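You operate a simulated robot arm through the tools that you are given. There is no shell and no other tool.

Carry out the task below with a simulated robot arm. There is one attempt and no reset: what you move stays moved.

JOB
Put things in order on the white table. At the end: the brown stopper from the white table stands where the green tin of peas stood; the green tin of peas is on the black iron trivet; the clear vial (marked "Very dark") from the white table stands on top of the cream firelighter; the clear small jar of plums stands on top of the grey small warming stone; the clear syrup bottle (marked "Walnut") from the white table stands where the clear small jar of plums stood; whatever was shut is shut again. Leave all else as you found it, and nothing knocked over. Set down upright: tin of peas.

It is judged by the outcome, as a careful person would: the job done as asked, and still so three seconds after it is handed in. It fails if anything else is knocked over, pushed out of place, dropped, spilled or broken. A push-on lid holds only when it is set on centred and level and pressed home; a screw cap is set on level and turned clockwise until tight.

ROBOT AND FRAMES
A 6-joint arm with a two-finger gripper, fixed in place. Base frame: the origin is at the foot of the arm, x ahead of it, y to its left, z up; the work surface is at about z = 0. Units: m, degrees, N and s.
With the tool pointing down near the work surface it reaches from about 0.24 to 0.62 m from the base axis. Its first joint turns from -66.0 to 66.0 degrees. Payload 1.37 kg.
The TCP is the grasp point between the finger pads, 0.022 m short of the fingertips. In the tool frame z runs along the fingers and y along their closing line. The gripper opens to 0.092 m; its body begins 0.065 m behind the TCP.
Orientation is that of the tool frame in the base frame, as a unit quaternion [x, y, z, w]. With the fingers straight down and closing along the base's y, the tool's x points along the base's -x, its y along +y and its z along -z.

CONTROLS
- The arm moves only by the tool apply_moves. Its arguments are lists of equal length, an entry for each row: "delta_pos": the shift along the base's x, y, z in m, a list of three; "rotation": the turn, a rotation vector about the base's x, y, z in rad, a list of three. In form: {"delta_pos": [[dx, dy, dz], ...], "rotation": [[wx, wy, wz], ...]}. A call has 1 to 20 rows; each row shifts and turns the commanded pose from where the row before left it. "hand" is the opening, from 0 (shut) to 1 (fully open), set as the call begins (left out, the last holds). Rows are played at 5 a second. More than 0.05 m and 8.6 degrees between two rows, or a gripper value outside its range, and nothing of the call is played. A pose out of reach is approached as far as the arm can. The call stops where the force on the tool passes 40 N (or 10 N more than at its start, if that is more) or the arm is blocked; 0.2 s more then pass. Each finger travels about 0.0599 m/s and halts on what it meets, pressing with about 26 N; the grip force reading is that of the motor and also rises with nothing between the fingers. The clock runs only during rows and for 0.2 s after the last one: add rows that do not move to give the fingers time. It gives the time, the measured TCP pose, the force on the tool (base axes), the opening and the grip force at its end, in the units of the frame above (readings bear some noise), with the torque about the TCP (base axes, N m) and any sound that the robot's microphone picked up.
- Cameras (640 x 400 px; columns grow to the right, rows downward): "scene" is fixed at [0.0383, -0.4403, 0.5728]; the picture's right is [0.72, -0.70, 0.00], its down [-0.47, -0.48, -0.74] and it looks along [0.52, 0.53, -0.67] (base axes); focal length 252 px, centre (320, 200). "wrist" rides on the gripper at [0.071, 0.019, -0.102] in the tool frame; the picture's right is [-0.26, 0.97, 0.00], its down [-0.75, -0.20, -0.63] and it looks along [-0.60, -0.16, 0.78] (tool axes); focal length 280 px, centre (320, 200). There is no depth. A picture from a camera that has moved, and an enlarged one, comes with that camera's place and axes in the base frame and with its lens.
- capture(camera): a new picture of that camera. It takes no simulated time.
- inspect(camera, box): a new picture of the part [left, top, right, bottom] of that camera's present view, enlarged. It takes no simulated time.
- hand_in(): hands the job in; it is judged then, once.

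Places have to be worked out from the pictures, the camera data and where the tool is seen. Open the gripper and draw the arm clear of the work before you hand the job in, unless the task says otherwise.

The tools are called after "Emit:" by a JSON object that holds its "fn" and its "kwargs". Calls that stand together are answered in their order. apply_moves: Moves the arm, as the interface text tells. Its arguments: {"type":"object","properties":{"delta_pos":{"type":"array","items":{"type":"array","items":{"type":"number"}}},"rotation":{"type":"array","items":{"type":"array","items":{"type":"number"}}},"hand":{"type":"number"}},"required":["delta_pos","rotation"]} The other tools are called the same way: capture (camera) takes a picture; inspect (camera, box) takes an enlarged picture of a part of a camera's view; hand_in () hands the job in.

At the start:

```text
time_s: 0.0
tcp_pos: [0.4072, -0.1879, 0.3835]
tool_rot: [0.0, 1.0, -0.001, 0.0]
wrist_force: [0.0, -0.1, 0.0]
ft_torque: [-0.01, 0.01, 0.0]
gripper_width: 0.0918
grasp_force: 0.0
```

scene: 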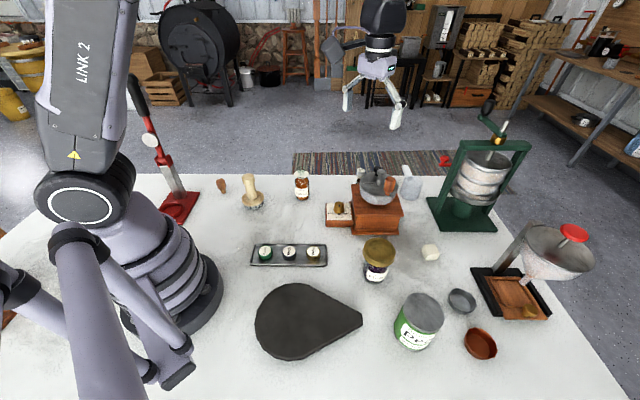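
wrist: 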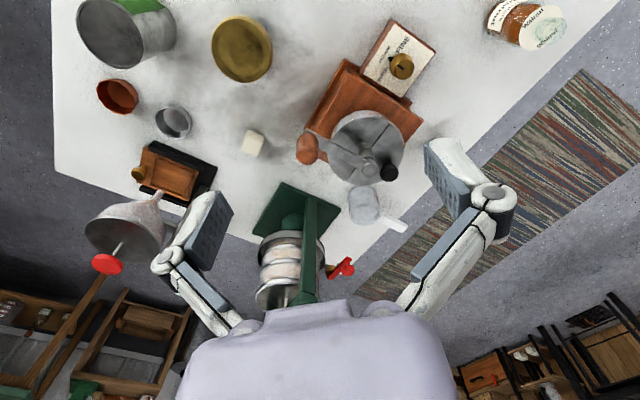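

I'll begin by looking closely at the scene in enlarged pictures to identify each object.

Emit:
{"fn": "inspect", "kwargs": {"camera": "scene", "box": [200, 160, 360, 280]}}

Emit:
{"fn": "inspect", "kwargs": {"camera": "scene", "box": [340, 220, 500, 370]}}

Emit:
{"fn": "inspect", "kwargs": {"camera": "scene", "box": [320, 150, 460, 250]}}

Emit:
{"fn": "inspect", "kwargs": {"camera": "scene", "box": [230, 270, 390, 370]}}

Emit:
{"fn": "inspect", "kwargs": {"camera": "scene", "box": [440, 200, 640, 370]}}

```text
3.33 times, centred on (280, 220) of scene
camera zoom: at [0.0383, -0.4403, 0.5728], right [0.72, -0.7, 0.0], down [-0.47, -0.48, -0.74], along [0.52, 0.53, -0.67], focal length 838 px, centre (453, 133)
```

zoom: 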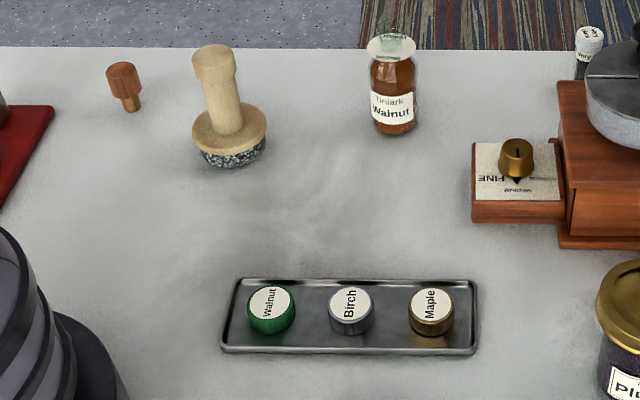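

```text
2.67 times, centred on (420, 295) of scene
camera zoom: at [0.0383, -0.4403, 0.5728], right [0.72, -0.7, 0.0], down [-0.47, -0.48, -0.74], along [0.52, 0.53, -0.67], focal length 671 px, centre (53, -53)
```

zoom: 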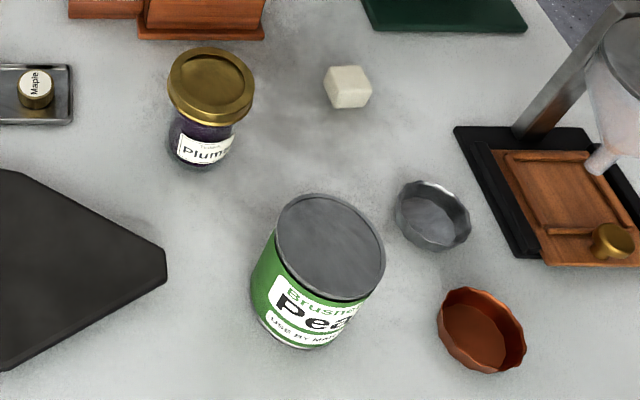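

```text
4.00 times, centred on (390, 200) of scene
camera zoom: at [0.0383, -0.4403, 0.5728], right [0.72, -0.7, 0.0], down [-0.47, -0.48, -0.74], along [0.52, 0.53, -0.67], focal length 1006 px, centre (40, 200)
```

zoom: 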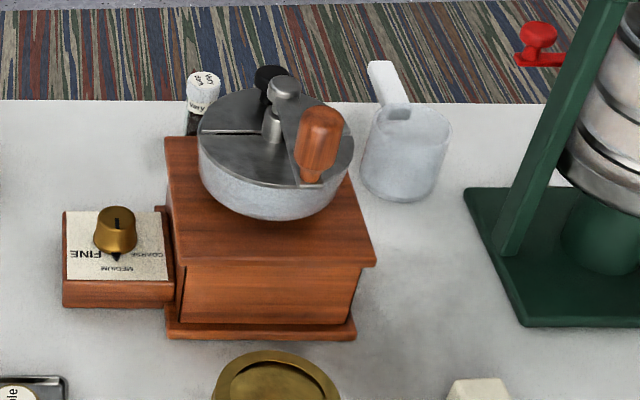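

```text
4.00 times, centred on (310, 320) of scene
camera zoom: at [0.0383, -0.4403, 0.5728], right [0.72, -0.7, 0.0], down [-0.47, -0.48, -0.74], along [0.52, 0.53, -0.67], focal length 1006 px, centre (360, -280)
```

zoom: 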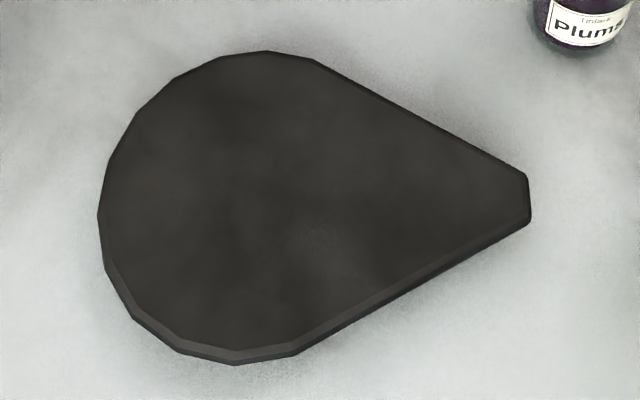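

```text
2.35 times, centred on (540, 285) of scene
camera zoom: at [0.0383, -0.4403, 0.5728], right [0.72, -0.7, 0.0], down [-0.47, -0.48, -0.74], along [0.52, 0.53, -0.67], focal length 592 px, centre (-198, 0)
```

zoom: 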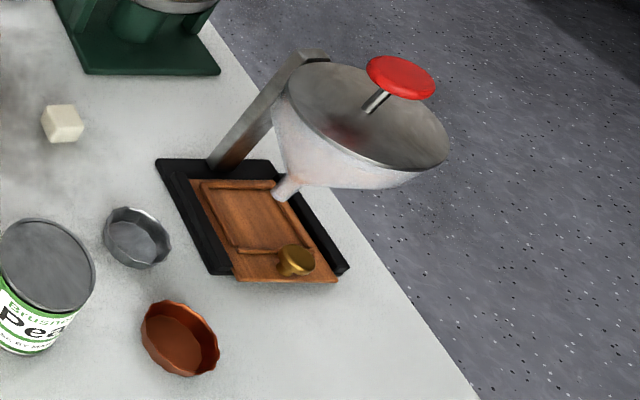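

Next I'll enlarge the parts of the wrist view and the remaining scene parts, since I have not yet identified the grey warming stone.

Emit:
{"fn": "inspect", "kwargs": {"camera": "wrist", "box": [60, 0, 300, 150]}}

Emit:
{"fn": "inspect", "kwargs": {"camera": "wrist", "box": [270, 0, 450, 230]}}

Emit:
{"fn": "inspect", "kwargs": {"camera": "wrist", "box": [80, 100, 280, 280]}}

Emit:
{"fn": "inspect", "kwargs": {"camera": "scene", "box": [120, 70, 280, 240]}}

Emit:
{"fn": "inspect", "kwargs": {"camera": "scene", "box": [420, 90, 560, 250]}}

```text
2.67 times, centred on (180, 75) of wrist
camera zoom: at [0.3358, -0.1685, 0.4856], right [0.26, 0.97, 0.0], down [0.75, -0.2, 0.63], along [0.6, -0.16, -0.78], focal length 748 px, centre (693, 533)
```

zoom: 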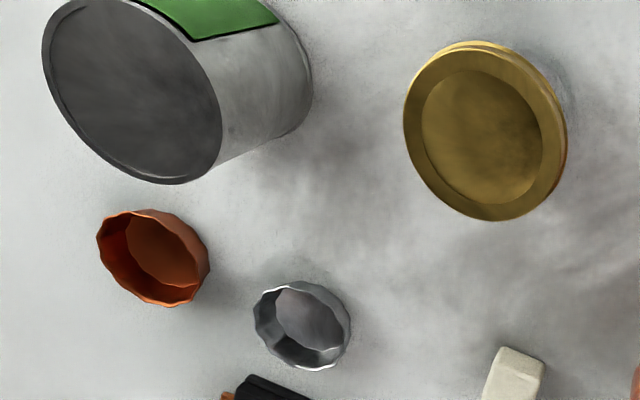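

```text
1.74 times, centred on (360, 115) of wrist
camera zoom: at [0.3358, -0.1685, 0.4856], right [0.26, 0.97, 0.0], down [0.75, -0.2, 0.63], along [0.6, -0.16, -0.78], focal length 488 px, centre (250, 348)
```

zoom: 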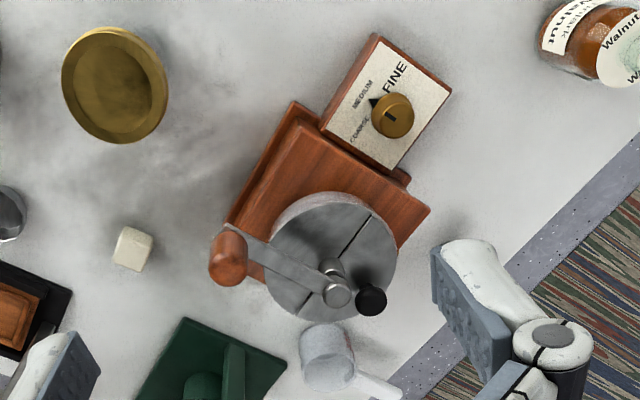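

```text
2.22 times, centred on (180, 190) of wrist
camera zoom: at [0.3358, -0.1685, 0.4856], right [0.26, 0.97, 0.0], down [0.75, -0.2, 0.63], along [0.6, -0.16, -0.78], focal length 623 px, centre (631, 222)
```

zoom: 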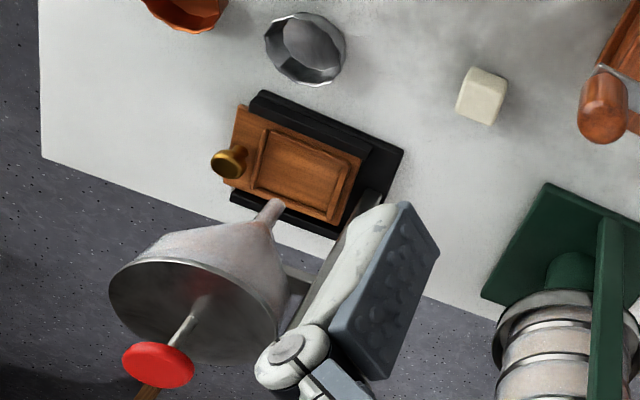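

```text
2.35 times, centred on (200, 155) of scene
camera zoom: at [0.0383, -0.4403, 0.5728], right [0.72, -0.7, 0.0], down [-0.47, -0.48, -0.74], along [0.52, 0.53, -0.67], focal length 592 px, centre (602, 306)
```

zoom: 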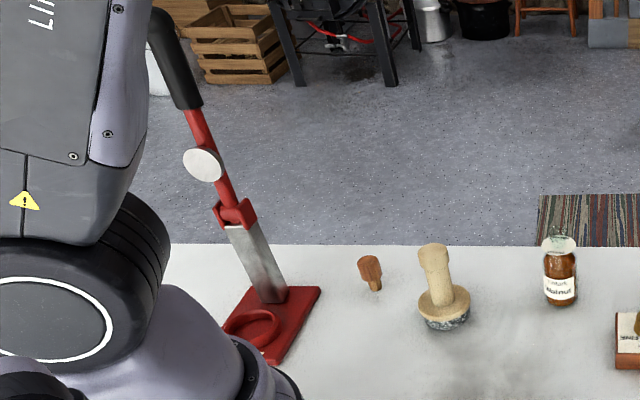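

```text
2.50 times, centred on (490, 170) of scene
camera zoom: at [0.0383, -0.4403, 0.5728], right [0.72, -0.7, 0.0], down [-0.47, -0.48, -0.74], along [0.52, 0.53, -0.67], focal length 629 px, centre (-105, 275)
```

zoom: 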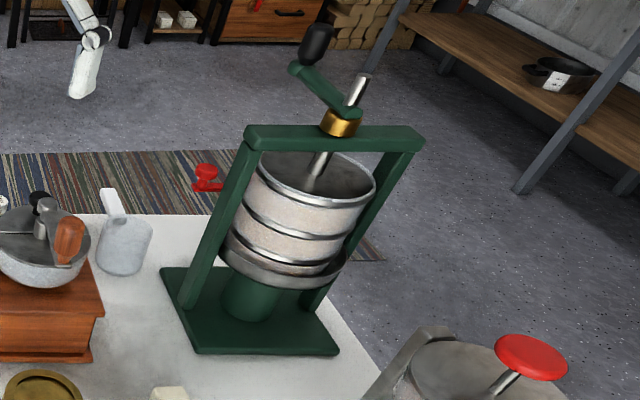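

The speckled grey disc under the wooden stamp needs a closer look, and parts of the table are hidden. I'll swing the arm left, high up, to survey with the wrist camera.

Emit:
{"fn": "apply_moves", "kwargs": {"delta_pos": [[-0.02, 0.04, 0], [-0.02, 0.04, 0], [-0.02, 0.04, 0], [-0.02, 0.04, 0], [-0.02, 0.03, 0], [-0.01, 0.02, 0]], "rotation": [[0, 0, 0], [0, 0, 0], [0, 0, 0], [0, 0, 0], [0, 0, 0], [0, 0, 0]]}}

Emit:
{"fn": "capture", "kwargs": {"camera": "wrist"}}

Emit:
{"fn": "capture", "kwargs": {"camera": "scene"}}

```text
time_s: 1.4
tcp_pos: [0.2969, 0.023, 0.3824]
tool_rot: [0.0, 1.0, 0.0, 0.0]
wrist_force: [0.1, 0.0, 0.5]
ft_torque: [0.02, 0.01, 0.01]
gripper_width: 0.092
grasp_force: 0.1
```

```text
taken
camera wrist: at [0.2255, 0.0431, 0.484], right [0.26, 0.96, 0.0], down [0.75, -0.2, 0.62], along [0.6, -0.16, -0.78], focal length 280 px, centre (320, 200)
```

wrist: 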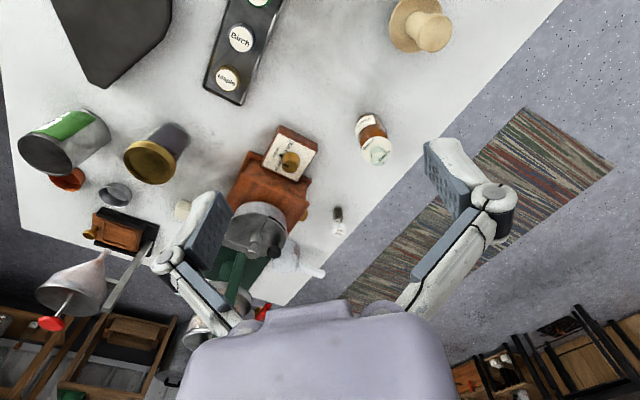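

```text
taken
```

scene: 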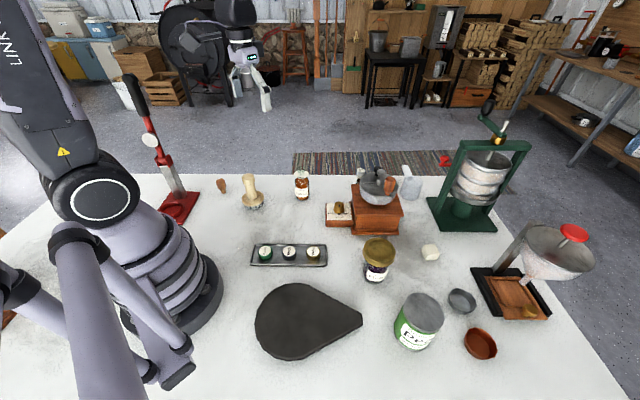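

The vial is now visible behind the grinder. I'll enlarge these regions.

Emit:
{"fn": "inspect", "kwargs": {"camera": "wrist", "box": [280, 90, 440, 290]}}

Emit:
{"fn": "inspect", "kwargs": {"camera": "wrist", "box": [180, 0, 480, 110]}}

Emit:
{"fn": "inspect", "kwargs": {"camera": "wrist", "box": [0, 80, 240, 260]}}

```text
2.00 times, centred on (360, 190) of wrist
camera zoom: at [0.2255, 0.0431, 0.484], right [0.26, 0.96, 0.0], down [0.75, -0.2, 0.62], along [0.6, -0.16, -0.78], focal length 561 px, centre (240, 220)
```

zoom: 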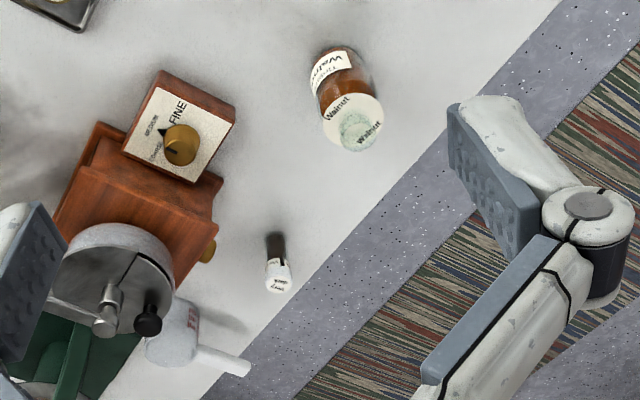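

```text
2.13 times, centred on (330, 55) of wrist
camera zoom: at [0.2255, 0.0431, 0.484], right [0.26, 0.96, 0.0], down [0.75, -0.2, 0.62], along [0.6, -0.16, -0.78], focal length 598 px, centre (299, 509)
```

zoom: 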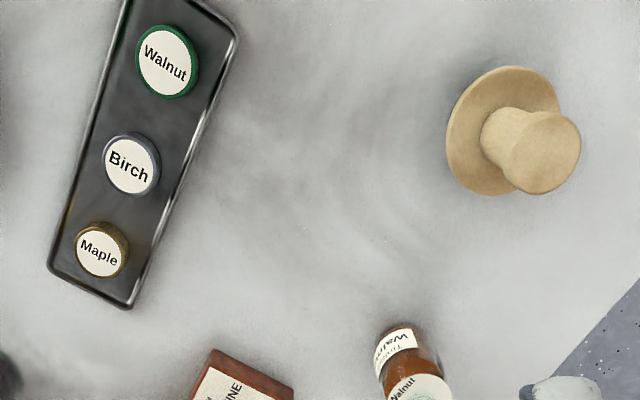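

```text
2.22 times, centred on (120, 170) of wrist
camera zoom: at [0.2255, 0.0431, 0.484], right [0.26, 0.96, 0.0], down [0.75, -0.2, 0.62], along [0.6, -0.16, -0.78], focal length 623 px, centre (764, 267)
```

zoom: 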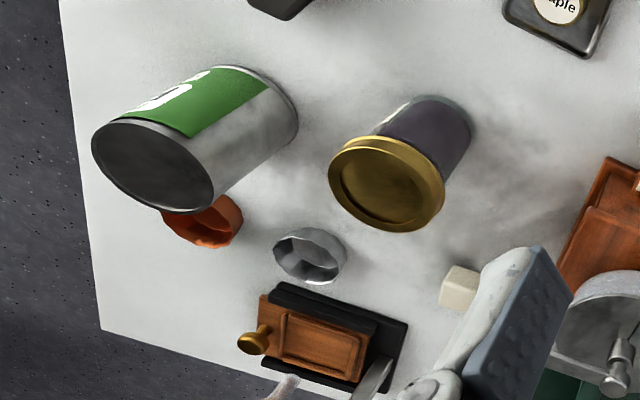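

I'll zoom tight on the stamp and speckled base, the stopper, and the bottle's top in the scene camera.

Emit:
{"fn": "inspect", "kwargs": {"camera": "scene", "box": [235, 165, 275, 215]}}

Emit:
{"fn": "inspect", "kwargs": {"camera": "scene", "box": [285, 160, 325, 210]}}

Emit:
{"fn": "inspect", "kwargs": {"camera": "scene", "box": [205, 165, 245, 205]}}

Emit:
{"fn": "inspect", "kwargs": {"camera": "scene", "box": [0, 200, 200, 400]}}

```text
8.00 times, centred on (255, 190) of scene
camera zoom: at [0.0383, -0.4403, 0.5728], right [0.72, -0.7, 0.0], down [-0.47, -0.48, -0.74], along [0.52, 0.53, -0.67], focal length 2012 px, centre (840, 280)
```

zoom: 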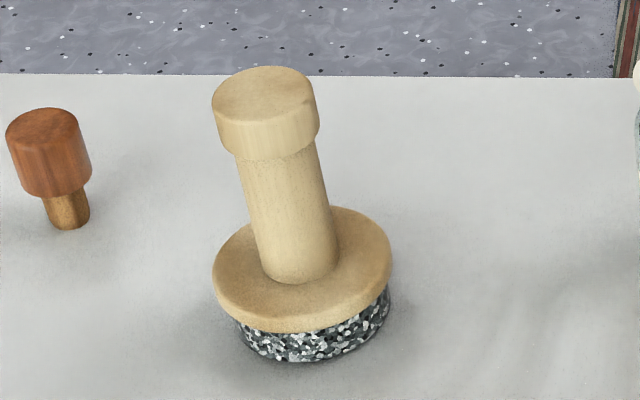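

```text
8.00 times, centred on (305, 185) of scene
camera zoom: at [0.0383, -0.4403, 0.5728], right [0.72, -0.7, 0.0], down [-0.47, -0.48, -0.74], along [0.52, 0.53, -0.67], focal length 2012 px, centre (440, 320)
```

zoom: 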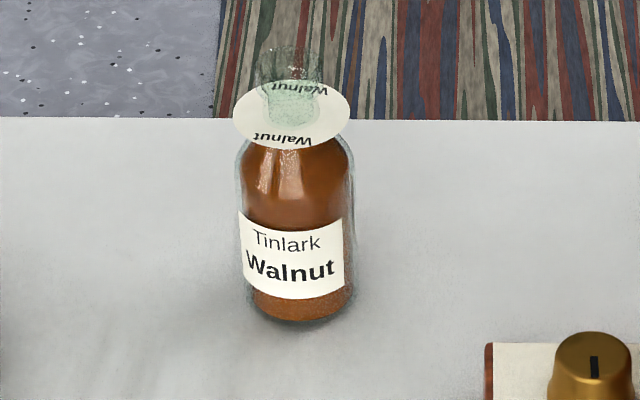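

```text
10.00 times, centred on (225, 185) of scene
camera zoom: at [0.0383, -0.4403, 0.5728], right [0.72, -0.7, 0.0], down [-0.47, -0.48, -0.74], along [0.52, 0.53, -0.67], focal length 2515 px, centre (1270, 350)
```

zoom: 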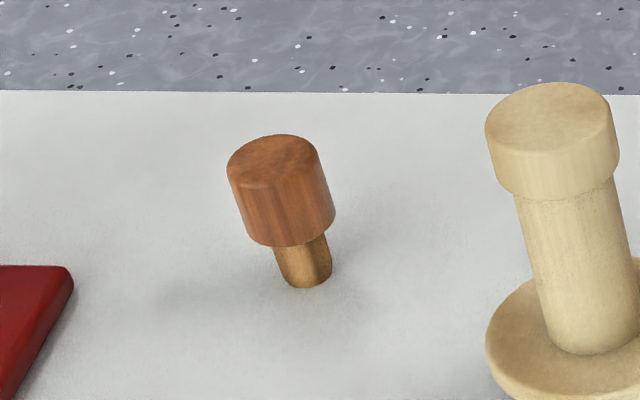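

```text
2.00 times, centred on (100, 300) of scene
camera zoom: at [0.0383, -0.4403, 0.5728], right [0.72, -0.7, 0.0], down [-0.47, -0.48, -0.74], along [0.52, 0.53, -0.67], focal length 503 px, centre (760, 0)
```

zoom: 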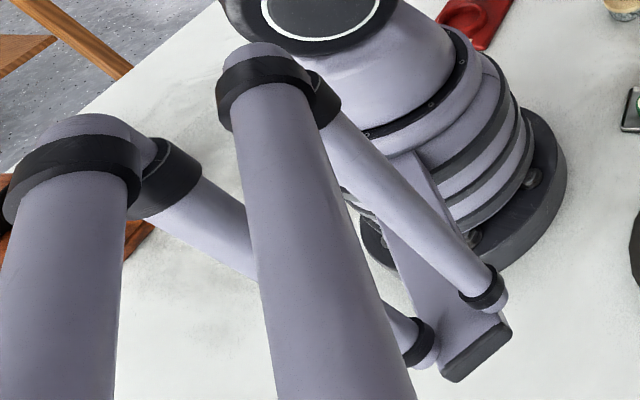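

The speckled grey disc under the wooden stamp looks like a separate stone (the warming stone) with the stamp resting on it; I'll check that later. First job is the tin: I judge it at about (0.328, -0.427), 0.096 tall. I'll move high over to that side for a closer wrist view.

Emit:
{"fn": "apply_moves", "kwargs": {"delta_pos": [[-0.0077, -0.0383, -0.006], [-0.0077, -0.0383, -0.006], [-0.0077, -0.0383, -0.006], [-0.0077, -0.0383, -0.006], [-0.0077, -0.0383, -0.006], [-0.0077, -0.0383, -0.006], [-0.0077, -0.0383, -0.006], [-0.0077, -0.0383, -0.006], [-0.0077, -0.0383, -0.006], [-0.0077, -0.0383, -0.006], [0, 0, 0]], "rotation": [[0, 0, 0], [0, 0, 0], [0, 0, 0], [0, 0, 0], [0, 0, 0], [0, 0, 0], [0, 0, 0], [0, 0, 0], [0, 0, 0], [0, 0, 0], [0, 0, 0]]}}

Emit:
{"fn": "capture", "kwargs": {"camera": "wrist"}}

Emit:
{"fn": "capture", "kwargs": {"camera": "scene"}}

```text
time_s: 3.8
tcp_pos: [0.2195, -0.3624, 0.3235]
tool_rot: [0.0, 1.0, 0.0, 0.0]
wrist_force: [-0.1, 0.5, 0.2]
ft_torque: [-0.01, -0.01, -0.03]
gripper_width: 0.092
grasp_force: 0.0
```

```text
taken
camera wrist: at [0.1479, -0.3413, 0.4266], right [0.26, 0.97, 0.0], down [0.75, -0.2, 0.63], along [0.6, -0.16, -0.78], focal length 280 px, centre (320, 200)
```

wrist: 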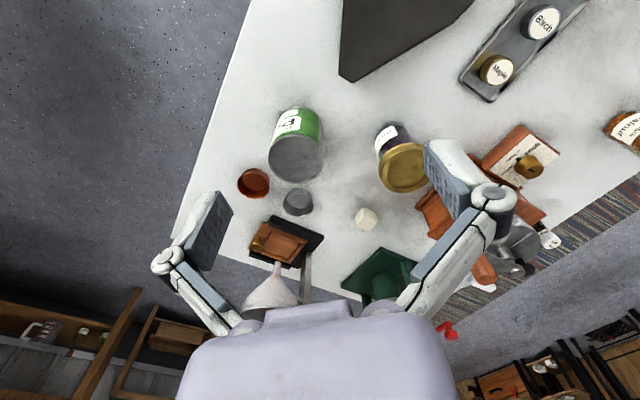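

```text
taken
```

scene: 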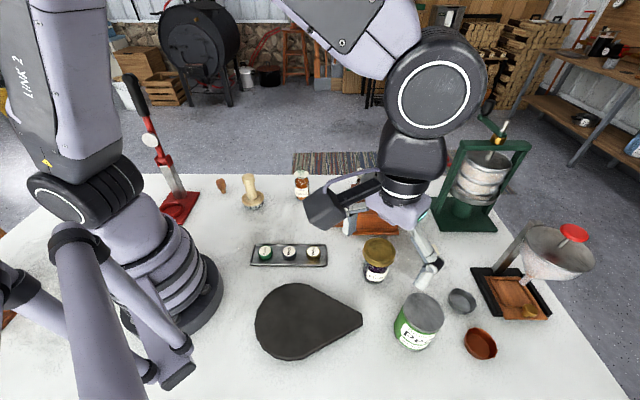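

Now I'll enlarge the tin and neighbours from the wrist view to compute positions accurately.

Emit:
{"fn": "inspect", "kwargs": {"camera": "wrist", "box": [230, 90, 350, 230]}}

Emit:
{"fn": "inspect", "kwargs": {"camera": "wrist", "box": [330, 100, 450, 240]}}

```text
2.86 times, centred on (290, 160) of wrist
camera zoom: at [0.1479, -0.3413, 0.4266], right [0.26, 0.97, 0.0], down [0.75, -0.2, 0.63], along [0.6, -0.16, -0.78], focal length 801 px, centre (406, 314)
```

zoom: 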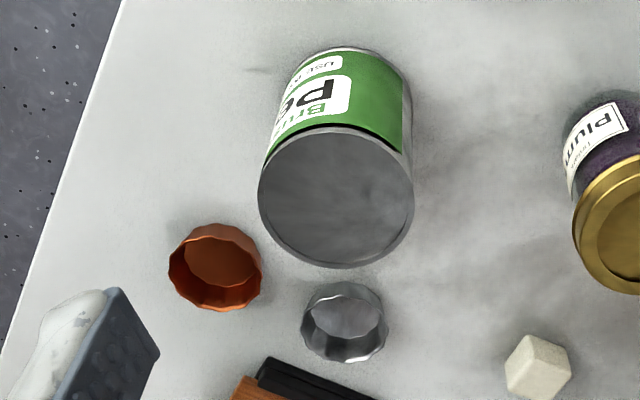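

```text
2.86 times, centred on (390, 170) of wrist
camera zoom: at [0.1479, -0.3413, 0.4266], right [0.26, 0.97, 0.0], down [0.75, -0.2, 0.63], along [0.6, -0.16, -0.78], focal length 801 px, centre (120, 286)
```

zoom: 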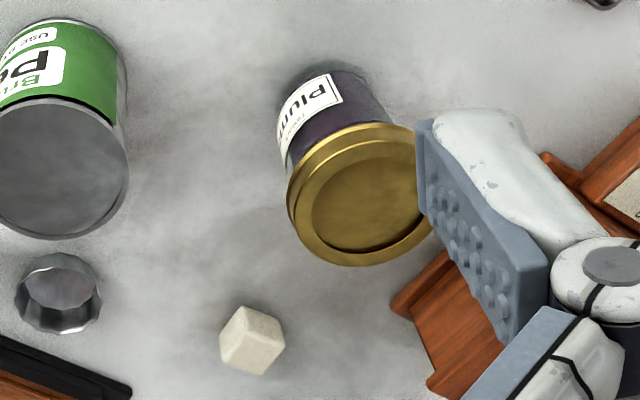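

Combining both cameras, the tin's centre is near (0.328, -0.425), about 0.075 across and 0.093 tall. I'll move above it with the hand fully open and check the alignment.

Emit:
{"fn": "apply_moves", "kwargs": {"delta_pos": [[0.0217, -0.0125, -0.0247], [0.0217, -0.0125, -0.0247], [0.0217, -0.0125, -0.0247], [0.0217, -0.0125, -0.0247], [0.0217, -0.0126, -0.0247], [0, 0, 0]], "rotation": [[0, 0, 0], [0, 0, 0], [0, 0, 0], [0, 0, 0], [0, 0, 0], [0, 0, 0]], "hand": 1.0}}

Emit:
{"fn": "capture", "kwargs": {"camera": "wrist"}}

Emit:
{"fn": "capture", "kwargs": {"camera": "scene"}}

```text
time_s: 5.2
tcp_pos: [0.3289, -0.4247, 0.1995]
tool_rot: [-0.001, 1.0, -0.001, 0.0]
wrist_force: [0.4, 0.1, -0.3]
ft_torque: [-0.01, -0.01, -0.01]
gripper_width: 0.0921
grasp_force: 0.1
```

```text
taken
camera wrist: at [0.258, -0.4037, 0.302], right [0.26, 0.96, 0.0], down [0.75, -0.2, 0.63], along [0.6, -0.16, -0.78], focal length 280 px, centre (320, 200)
```

wrist: 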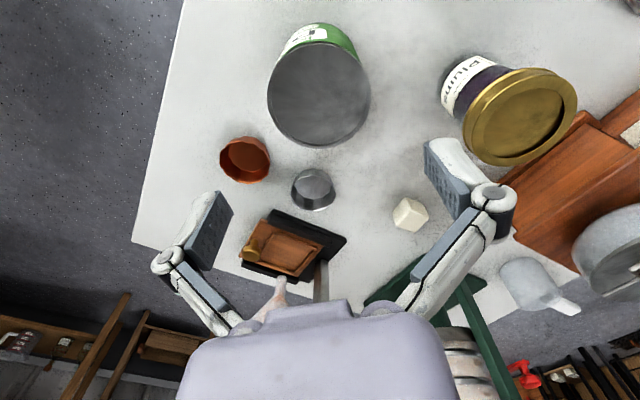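

```text
taken
```

scene: 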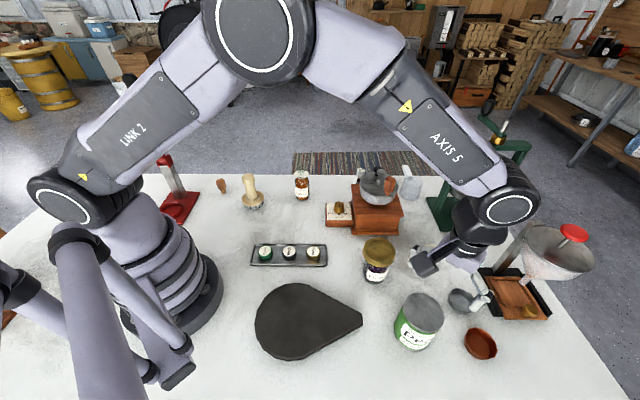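

The tin top measures at about (0.326, -0.423), which agrees well. I'll descend straight down over it to grasp height.

Emit:
{"fn": "apply_moves", "kwargs": {"delta_pos": [[-0.0022, 0.0012, -0.02], [0, 0, -0.03], [0, 0, -0.03], [0, 0, -0.03], [0, 0, -0.02], [0, 0, -0.01], [0, 0, 0]], "rotation": [[0, 0, 0], [0, 0, 0], [0, 0, 0], [0, 0, 0], [0, 0, 0], [0, 0, 0], [0, 0, 0]]}}

Emit:
{"fn": "capture", "kwargs": {"camera": "wrist"}}

Emit:
{"fn": "capture", "kwargs": {"camera": "scene"}}

```text
time_s: 6.8
tcp_pos: [0.3256, -0.422, 0.0622]
tool_rot: [0.0, 1.0, 0.001, -0.001]
wrist_force: [0.6, 0.7, -1.1]
ft_torque: [0.0, 0.0, 0.0]
gripper_width: 0.092
grasp_force: 0.0
```

```text
taken
camera wrist: at [0.254, -0.4019, 0.1633], right [0.26, 0.97, 0.0], down [0.75, -0.2, 0.63], along [0.6, -0.16, -0.78], focal length 280 px, centre (320, 200)
```

wrist: 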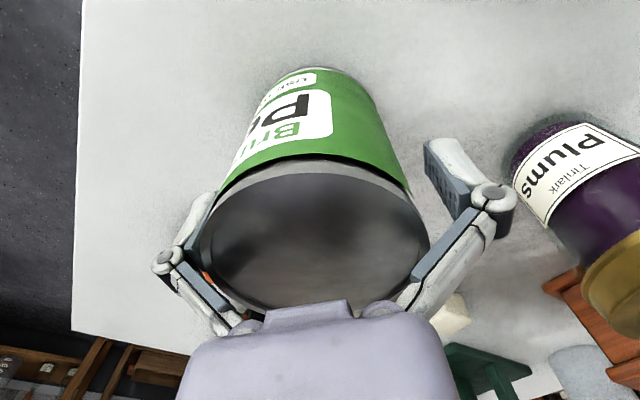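

```text
taken
```

scene: 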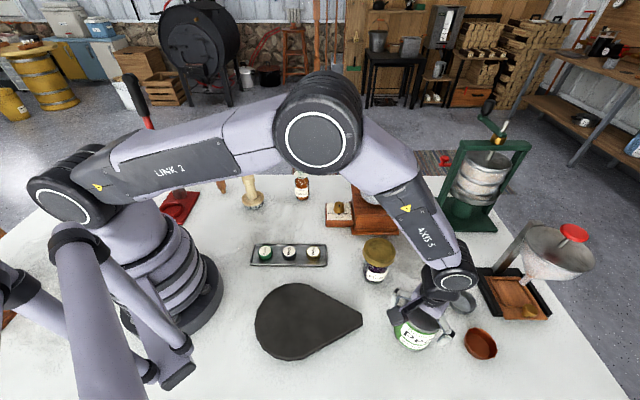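

The fingers straddle the tin with space on both sides. Closing the gripper now.

Emit:
{"fn": "apply_moves", "kwargs": {"delta_pos": [[0, 0, 0], [0, 0, 0], [0, 0, 0], [0, 0, 0]], "rotation": [[0, 0, 0], [0, 0, 0], [0, 0, 0], [0, 0, 0]], "hand": 0.0}}

Emit:
{"fn": "capture", "kwargs": {"camera": "wrist"}}

```text
time_s: 7.8
tcp_pos: [0.325, -0.4237, 0.0626]
tool_rot: [0.0, 1.0, -0.001, 0.001]
wrist_force: [-5.1, -0.6, 32.9]
ft_torque: [0.09, 0.0, -0.07]
gripper_width: 0.0817
grasp_force: 26.0
```

```text
taken
camera wrist: at [0.2544, -0.4026, 0.1653], right [0.26, 0.96, 0.0], down [0.75, -0.2, 0.63], along [0.61, -0.17, -0.78], focal length 280 px, centre (320, 200)
```

wrist: 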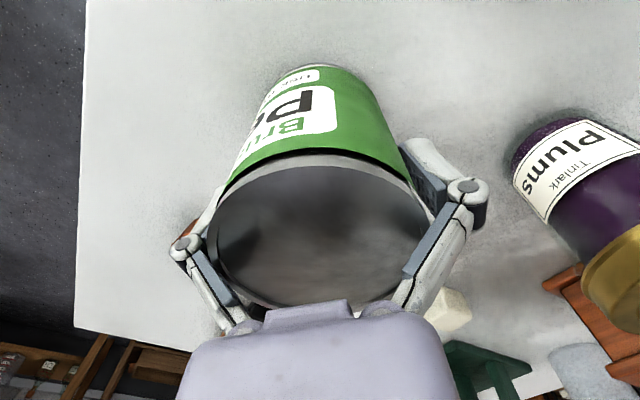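

The grip holds at 0.0817 m width with 26 N; the upward 33 N is the fingers pressing the tin onto the table as they close. I'll lift gently and check.

Emit:
{"fn": "apply_moves", "kwargs": {"delta_pos": [[0, 0, 0.004], [0, 0, 0.008], [0, 0, 0.015], [0, 0, 0.02], [0, 0, 0]], "rotation": [[0, 0, 0], [0, 0, 0], [0, 0, 0], [0, 0, 0], [0, 0, 0]]}}

Emit:
{"fn": "capture", "kwargs": {"camera": "scene"}}

Emit:
{"fn": "capture", "kwargs": {"camera": "wrist"}}

```text
time_s: 9.0
tcp_pos: [0.3268, -0.4237, 0.1078]
tool_rot: [0.0, 1.0, -0.001, 0.0]
wrist_force: [0.4, -1.5, 0.6]
ft_torque: [-0.07, -0.01, 0.01]
gripper_width: 0.072
grasp_force: 25.8
```

```text
taken
```

scene: 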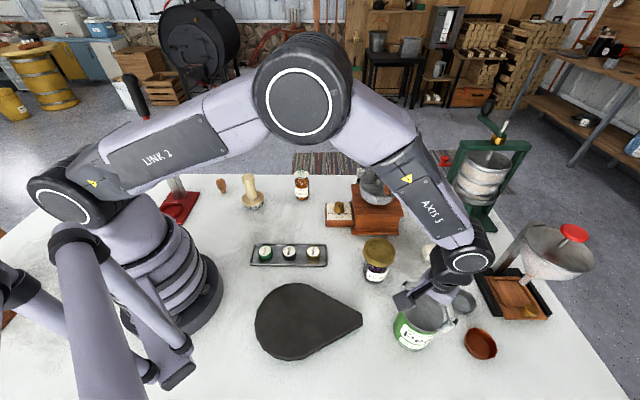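

```text
taken
camera wrist: at [0.255, -0.4023, 0.2101], right [0.26, 0.97, 0.0], down [0.75, -0.2, 0.63], along [0.6, -0.16, -0.78], focal length 280 px, centre (320, 200)
```

wrist: 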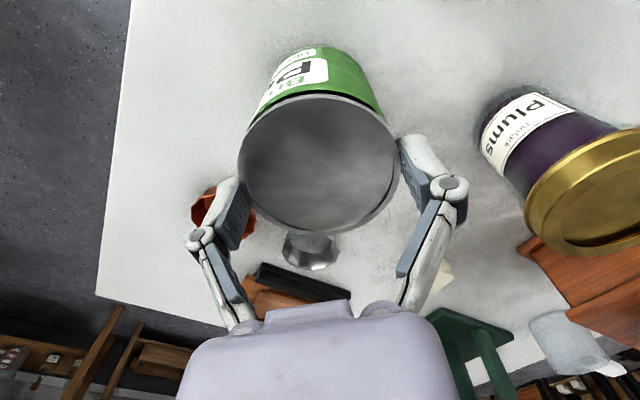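

The force shows no weight and the tin seems still on the table; the tall tin probably met the inner finger links. Let me look closely before doing anything.

Emit:
{"fn": "inspect", "kwargs": {"camera": "scene", "box": [370, 240, 500, 370]}}

Emit:
{"fn": "inspect", "kwargs": {"camera": "wrist", "box": [180, 40, 480, 320]}}

```text
3.08 times, centred on (435, 305) of scene
camera zoom: at [0.0383, -0.4403, 0.5728], right [0.72, -0.7, 0.0], down [-0.47, -0.48, -0.74], along [0.52, 0.53, -0.67], focal length 774 px, centre (-34, -123)
```

zoom: 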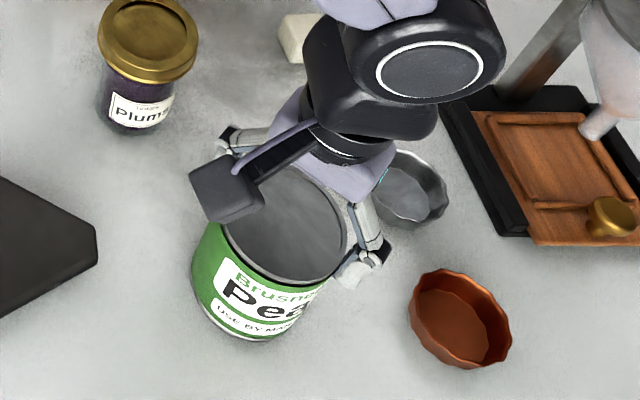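

```text
1.43 times, centred on (330, 180) of wrist
camera zoom: at [0.255, -0.4023, 0.2101], right [0.26, 0.97, 0.0], down [0.75, -0.2, 0.63], along [0.6, -0.16, -0.78], focal length 401 px, centre (306, 229)
```

zoom: 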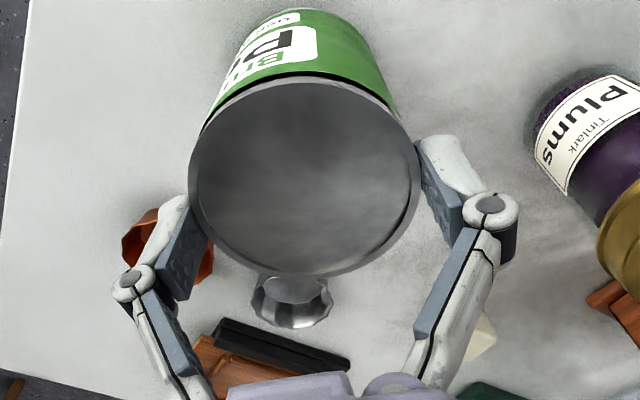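

The tin still stands upright, unshifted, with fingers only on its upper edge; it's taller than I thought (~0.10) and its rim met the finger links in the first grip. I'll open, recentre slightly, and regrip with the TCP about 2 cm below its top.

Emit:
{"fn": "apply_moves", "kwargs": {"delta_pos": [[0, 0, 0], [0, 0, 0], [-0.003, 0.001, 0], [0, 0, -0.012], [0, 0, -0.01], [0, 0, 0]], "rotation": [[0, 0, 0], [0, 0, 0], [0, 0, 0], [0, 0, 0], [0, 0, 0], [0, 0, 0]], "hand": 1.0}}

Emit:
{"fn": "apply_moves", "kwargs": {"delta_pos": [[0, 0, 0], [0, 0, 0], [0, 0, 0], [0, 0, 0]], "rotation": [[0, 0, 0], [0, 0, 0], [0, 0, 0], [0, 0, 0]], "hand": 0.0}}

Emit:
{"fn": "capture", "kwargs": {"camera": "wrist"}}

```text
time_s: 10.4
tcp_pos: [0.3217, -0.4233, 0.0847]
tool_rot: [0.0, 1.0, 0.0, 0.0]
wrist_force: [-1.1, 0.1, 0.2]
ft_torque: [-0.03, -0.03, -0.03]
gripper_width: 0.092
grasp_force: 0.1
```

```text
time_s: 11.4
tcp_pos: [0.3237, -0.4236, 0.0858]
tool_rot: [0.0, 1.0, 0.0, -0.001]
wrist_force: [-0.7, 2.0, 3.8]
ft_torque: [0.12, 0.04, -0.08]
gripper_width: 0.0724
grasp_force: 26.4
```

```text
taken
camera wrist: at [0.2514, -0.4029, 0.1875], right [0.26, 0.97, 0.0], down [0.75, -0.2, 0.63], along [0.6, -0.16, -0.78], focal length 280 px, centre (320, 200)
```

wrist: 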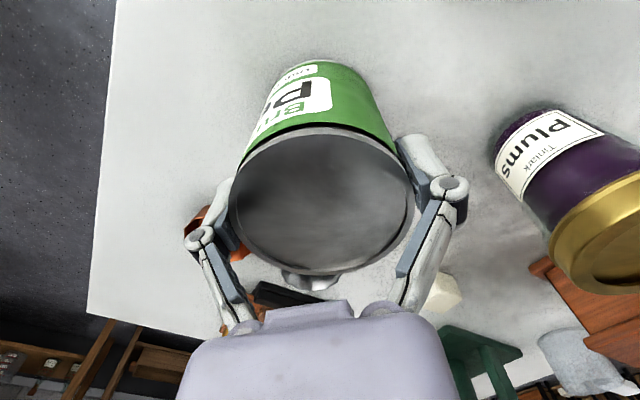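

Now the grip is clean: width 0.0724 m, small vertical force. I'll lift a few centimetres and check for weight.

Emit:
{"fn": "apply_moves", "kwargs": {"delta_pos": [[0, 0, 0.005], [0, 0, 0.01], [0, 0, 0.02], [0, 0, 0]], "rotation": [[0, 0, 0], [0, 0, 0], [0, 0, 0], [0, 0, 0]]}}

Emit:
{"fn": "inspect", "kwargs": {"camera": "scene", "box": [350, 230, 500, 370]}}

Emit:
{"fn": "capture", "kwargs": {"camera": "wrist"}}

```text
time_s: 12.4
tcp_pos: [0.321, -0.4213, 0.1199]
tool_rot: [0.0, 1.0, -0.001, 0.0]
wrist_force: [-0.1, 0.4, -4.3]
ft_torque: [0.01, -0.03, 0.03]
gripper_width: 0.0723
grasp_force: 26.4
```

```text
2.86 times, centred on (425, 300) of scene
camera zoom: at [0.0383, -0.4403, 0.5727], right [0.72, -0.7, 0.0], down [-0.47, -0.48, -0.74], along [0.52, 0.53, -0.67], focal length 718 px, centre (20, -86)
```

zoom: 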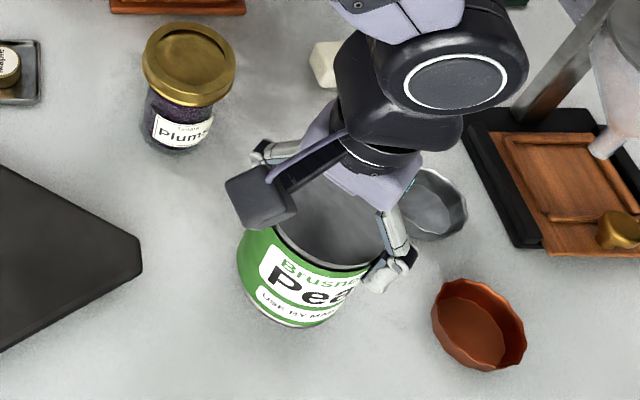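

```text
taken
camera wrist: at [0.2504, -0.4015, 0.2223], right [0.26, 0.97, 0.0], down [0.75, -0.2, 0.62], along [0.6, -0.16, -0.78], focal length 280 px, centre (320, 200)
```

wrist: 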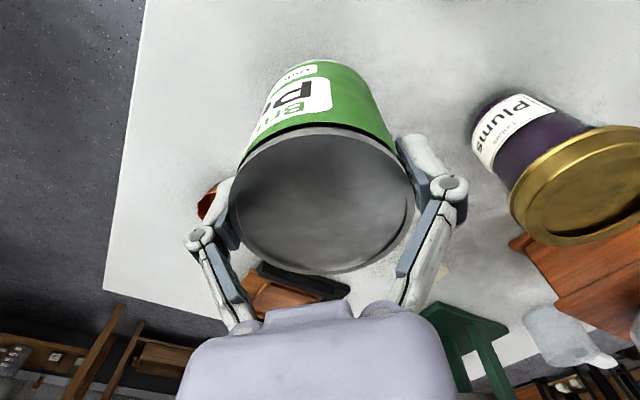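

The tin is lifted (about 4.3 N weight), upright. I'll raise a bit more and carry it over the trivet to about (0.19, -0.25).

Emit:
{"fn": "apply_moves", "kwargs": {"delta_pos": [[0, 0, 0.02], [-0.0187, 0.0245, 0], [-0.0187, 0.0245, 0], [-0.0187, 0.0245, 0], [-0.0187, 0.0245, 0], [-0.0187, 0.0245, 0], [-0.0187, 0.0245, 0], [-0.0187, 0.0243, 0], [0, 0, 0]], "rotation": [[0, 0, 0], [0, 0, 0], [0, 0, 0], [0, 0, 0], [0, 0, 0], [0, 0, 0], [0, 0, 0], [0, 0, 0], [0, 0, 0]]}}

Emit:
{"fn": "capture", "kwargs": {"camera": "scene"}}

Emit:
{"fn": "capture", "kwargs": {"camera": "wrist"}}

```text
time_s: 14.4
tcp_pos: [0.1906, -0.2515, 0.1381]
tool_rot: [0.0, 1.0, 0.0, 0.0]
wrist_force: [-0.2, -0.5, -4.8]
ft_torque: [0.04, 0.04, 0.01]
gripper_width: 0.072
grasp_force: 26.3
```

```text
taken
```

scene: 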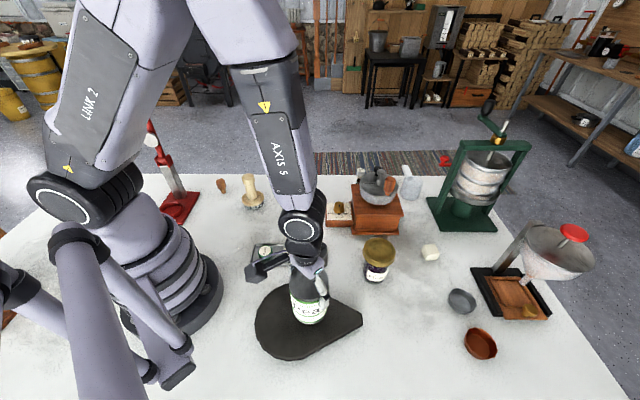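

```text
taken
camera wrist: at [0.1203, -0.2303, 0.2394], right [0.26, 0.97, 0.0], down [0.75, -0.2, 0.63], along [0.6, -0.16, -0.78], focal length 280 px, centre (320, 200)
```

wrist: 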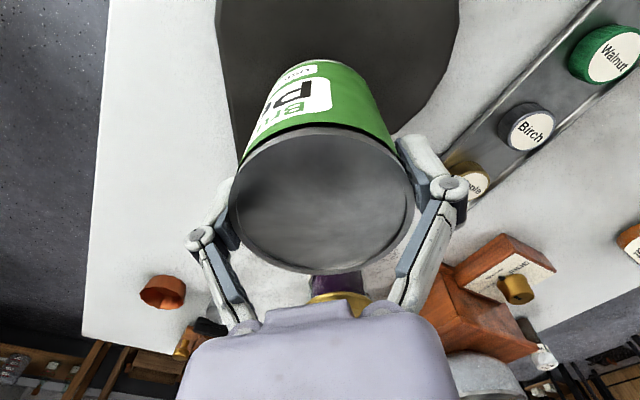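

The tin hangs over the trivet, upright. I'll nudge it slightly toward the trivet's middle and lower it carefully.

Emit:
{"fn": "apply_moves", "kwargs": {"delta_pos": [[-0.01, 0.008, 0], [0, 0, -0.015], [0, 0, -0.015], [0, 0, -0.005], [0, 0, 0]], "rotation": [[0, 0, 0], [0, 0, 0], [0, 0, 0], [0, 0, 0], [0, 0, 0]]}}

Emit:
{"fn": "inspect", "kwargs": {"camera": "scene", "box": [240, 240, 380, 370]}}

```text
time_s: 15.6
tcp_pos: [0.1828, -0.2441, 0.1038]
tool_rot: [0.0, 1.0, -0.001, 0.001]
wrist_force: [-5.4, -2.9, 12.7]
ft_torque: [-0.05, 0.09, -0.11]
gripper_width: 0.0726
grasp_force: 25.8
```

```text
3.08 times, centred on (310, 305) of scene
camera zoom: at [0.0382, -0.4402, 0.5728], right [0.72, -0.7, 0.0], down [-0.47, -0.48, -0.74], along [0.52, 0.53, -0.67], focal length 774 px, centre (351, -123)
```

zoom: 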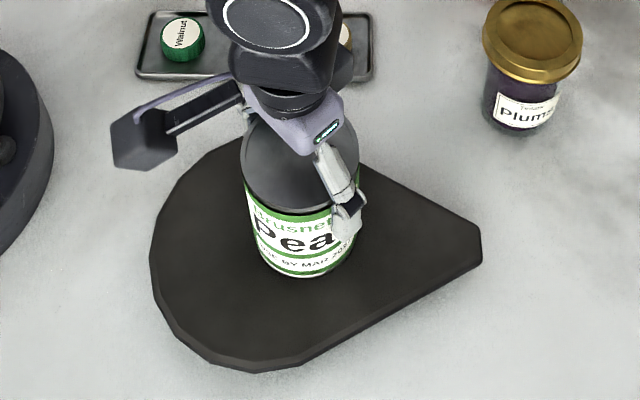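

It has touched down on the trivet (force rose to +12.7 N at z≈0.104). I'll ease the pressure slightly and open the hand.

Emit:
{"fn": "apply_moves", "kwargs": {"delta_pos": [[0, 0, 0.001], [0, 0, 0.0005], [0, 0, 0]], "rotation": [[0, 0, 0], [0, 0, 0], [0, 0, 0]]}}

Emit:
{"fn": "apply_moves", "kwargs": {"delta_pos": [[0, 0, 0], [0, 0, 0], [0, 0, 0]], "rotation": [[0, 0, 0], [0, 0, 0], [0, 0, 0]], "hand": 1.0}}

Emit:
{"fn": "apply_moves", "kwargs": {"delta_pos": [[0, 0, 0.01], [0, 0, 0.02], [0, 0, 0.03], [0, 0, 0.04], [0, 0, 0.04], [0, 0, 0.04]], "rotation": [[0, 0, 0], [0, 0, 0], [0, 0, 0], [0, 0, 0], [0, 0, 0], [0, 0, 0]]}}

Emit:
{"fn": "capture", "kwargs": {"camera": "scene"}}

Emit:
{"fn": "capture", "kwargs": {"camera": "wrist"}}

```text
time_s: 16.4
tcp_pos: [0.1828, -0.2444, 0.1049]
tool_rot: [-0.001, 1.0, 0.0, 0.0]
wrist_force: [0.2, -0.2, -6.5]
ft_torque: [-0.03, 0.02, 0.02]
gripper_width: 0.0723
grasp_force: 25.9
```

```text
time_s: 17.2
tcp_pos: [0.183, -0.244, 0.1051]
tool_rot: [0.0, 1.0, 0.0, 0.001]
wrist_force: [0.5, -0.3, 0.0]
ft_torque: [-0.02, 0.0, 0.03]
gripper_width: 0.092
grasp_force: 0.0
```

```text
time_s: 18.6
tcp_pos: [0.1832, -0.2454, 0.2892]
tool_rot: [0.001, 1.0, 0.001, -0.001]
wrist_force: [-0.2, 0.1, -0.5]
ft_torque: [-0.03, 0.01, -0.01]
gripper_width: 0.0921
grasp_force: 0.0
```

```text
taken
```

scene: 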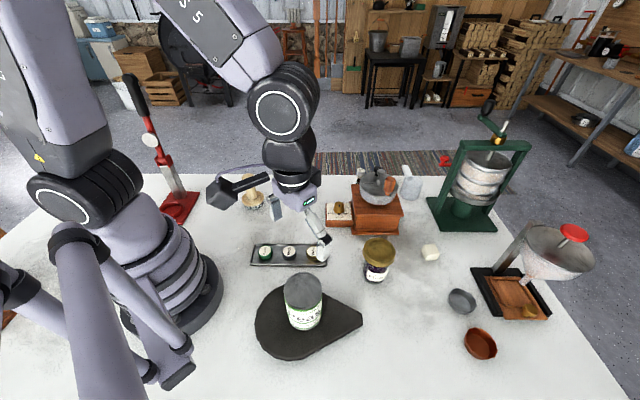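

```text
taken
camera wrist: at [0.1129, -0.2241, 0.3912], right [0.26, 0.97, 0.0], down [0.75, -0.21, 0.62], along [0.6, -0.16, -0.78], focal length 280 px, centre (320, 200)
```

wrist: 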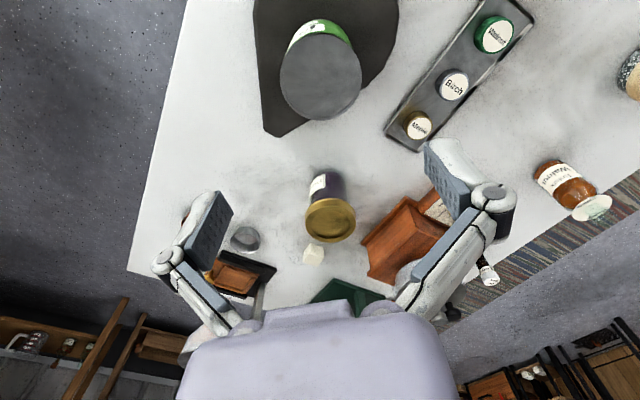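

The tin stands on the trivet. Next I go over to the left side for the stopper, turning the tool 90° so the wrist camera stays away from the tall red capper.

Emit:
{"fn": "apply_moves", "kwargs": {"delta_pos": [[0.04, 0.03, 0], [0.04, 0.03, 0], [0.03, 0.04, 0], [0.01, 0.048, 0], [0, 0.048, 0], [0, 0.048, 0], [0, 0.048, -0.005], [0, 0.048, -0.01], [-0.01, 0.03, -0.01], [0, 0, 0], [0, 0, 0], [0, 0, 0]], "rotation": [[0, 0, 0.1428], [0, 0, 0.1428], [0, 0, 0.1428], [0, 0, 0.1428], [0, 0, 0.1428], [0, 0, 0.1428], [0, 0, 0.1428], [0, 0, 0.1428], [0, 0, 0.1428], [0, 0, 0.1428], [0, 0, 0.1428], [0, 0, 0]]}}

Emit:
{"fn": "capture", "kwargs": {"camera": "wrist"}}

Emit:
{"fn": "capture", "kwargs": {"camera": "scene"}}

```text
time_s: 21.2
tcp_pos: [0.2928, 0.1261, 0.2608]
tool_rot: [0.708, -0.707, -0.001, 0.0]
wrist_force: [-0.5, 0.4, -0.5]
ft_torque: [0.05, 0.02, -0.04]
gripper_width: 0.092
grasp_force: 0.0
```

```text
taken
camera wrist: at [0.2734, 0.0565, 0.3627], right [-0.97, 0.26, 0.0], down [0.2, 0.75, 0.63], along [0.16, 0.6, -0.78], focal length 280 px, centre (320, 200)
```

wrist: 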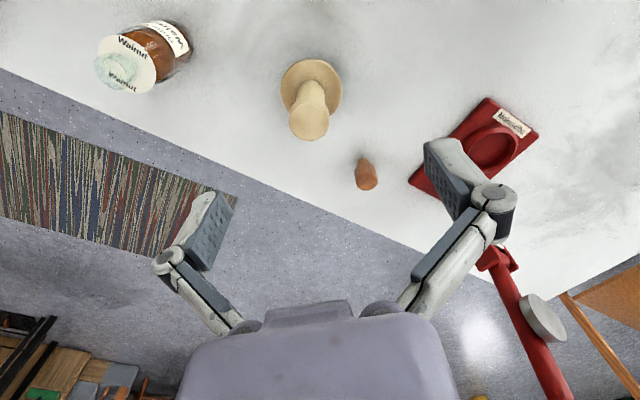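

```text
taken
```

scene: 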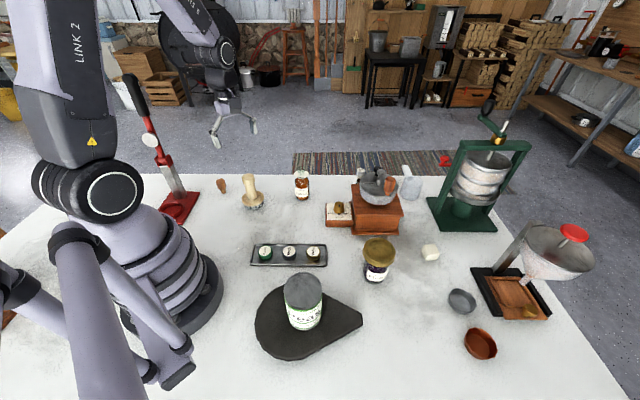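

Emit:
{"fn": "inspect", "kwargs": {"camera": "wrist", "box": [320, 120, 420, 220]}}

Emit:
{"fn": "inspect", "kwargs": {"camera": "wrist", "box": [260, 40, 360, 150]}}

Emit:
{"fn": "inspect", "kwargs": {"camera": "wrist", "box": [80, 10, 210, 110]}}

```text
4.00 times, centred on (370, 170) of wrist
camera zoom: at [0.2734, 0.0565, 0.3627], right [-0.97, 0.26, 0.0], down [0.2, 0.75, 0.63], along [0.16, 0.6, -0.78], focal length 1122 px, centre (120, 320)
```

zoom: 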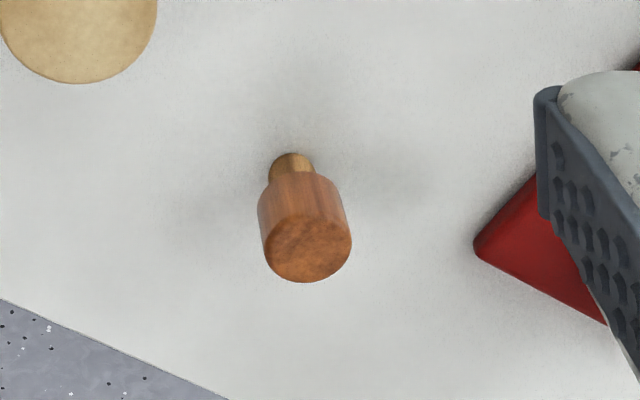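

```text
3.64 times, centred on (310, 95) of wrist
camera zoom: at [0.2734, 0.0565, 0.3627], right [-0.97, 0.26, 0.0], down [0.2, 0.75, 0.63], along [0.16, 0.6, -0.78], focal length 1020 px, centre (356, 582)
```

zoom: 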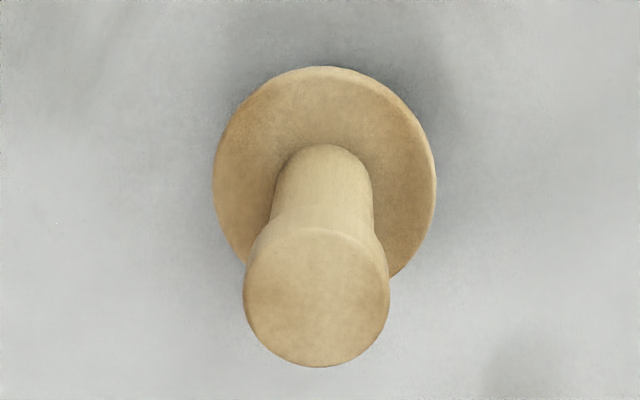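

```text
4.00 times, centred on (145, 60) of wrist
camera zoom: at [0.2734, 0.0565, 0.3627], right [-0.97, 0.26, 0.0], down [0.2, 0.75, 0.63], along [0.16, 0.6, -0.78], focal length 1122 px, centre (1020, 760)
```

zoom: 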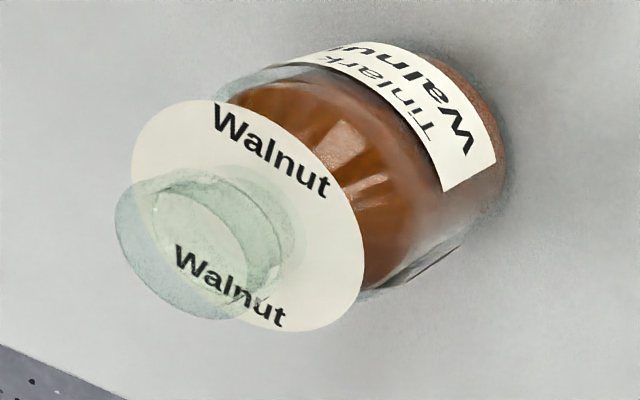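

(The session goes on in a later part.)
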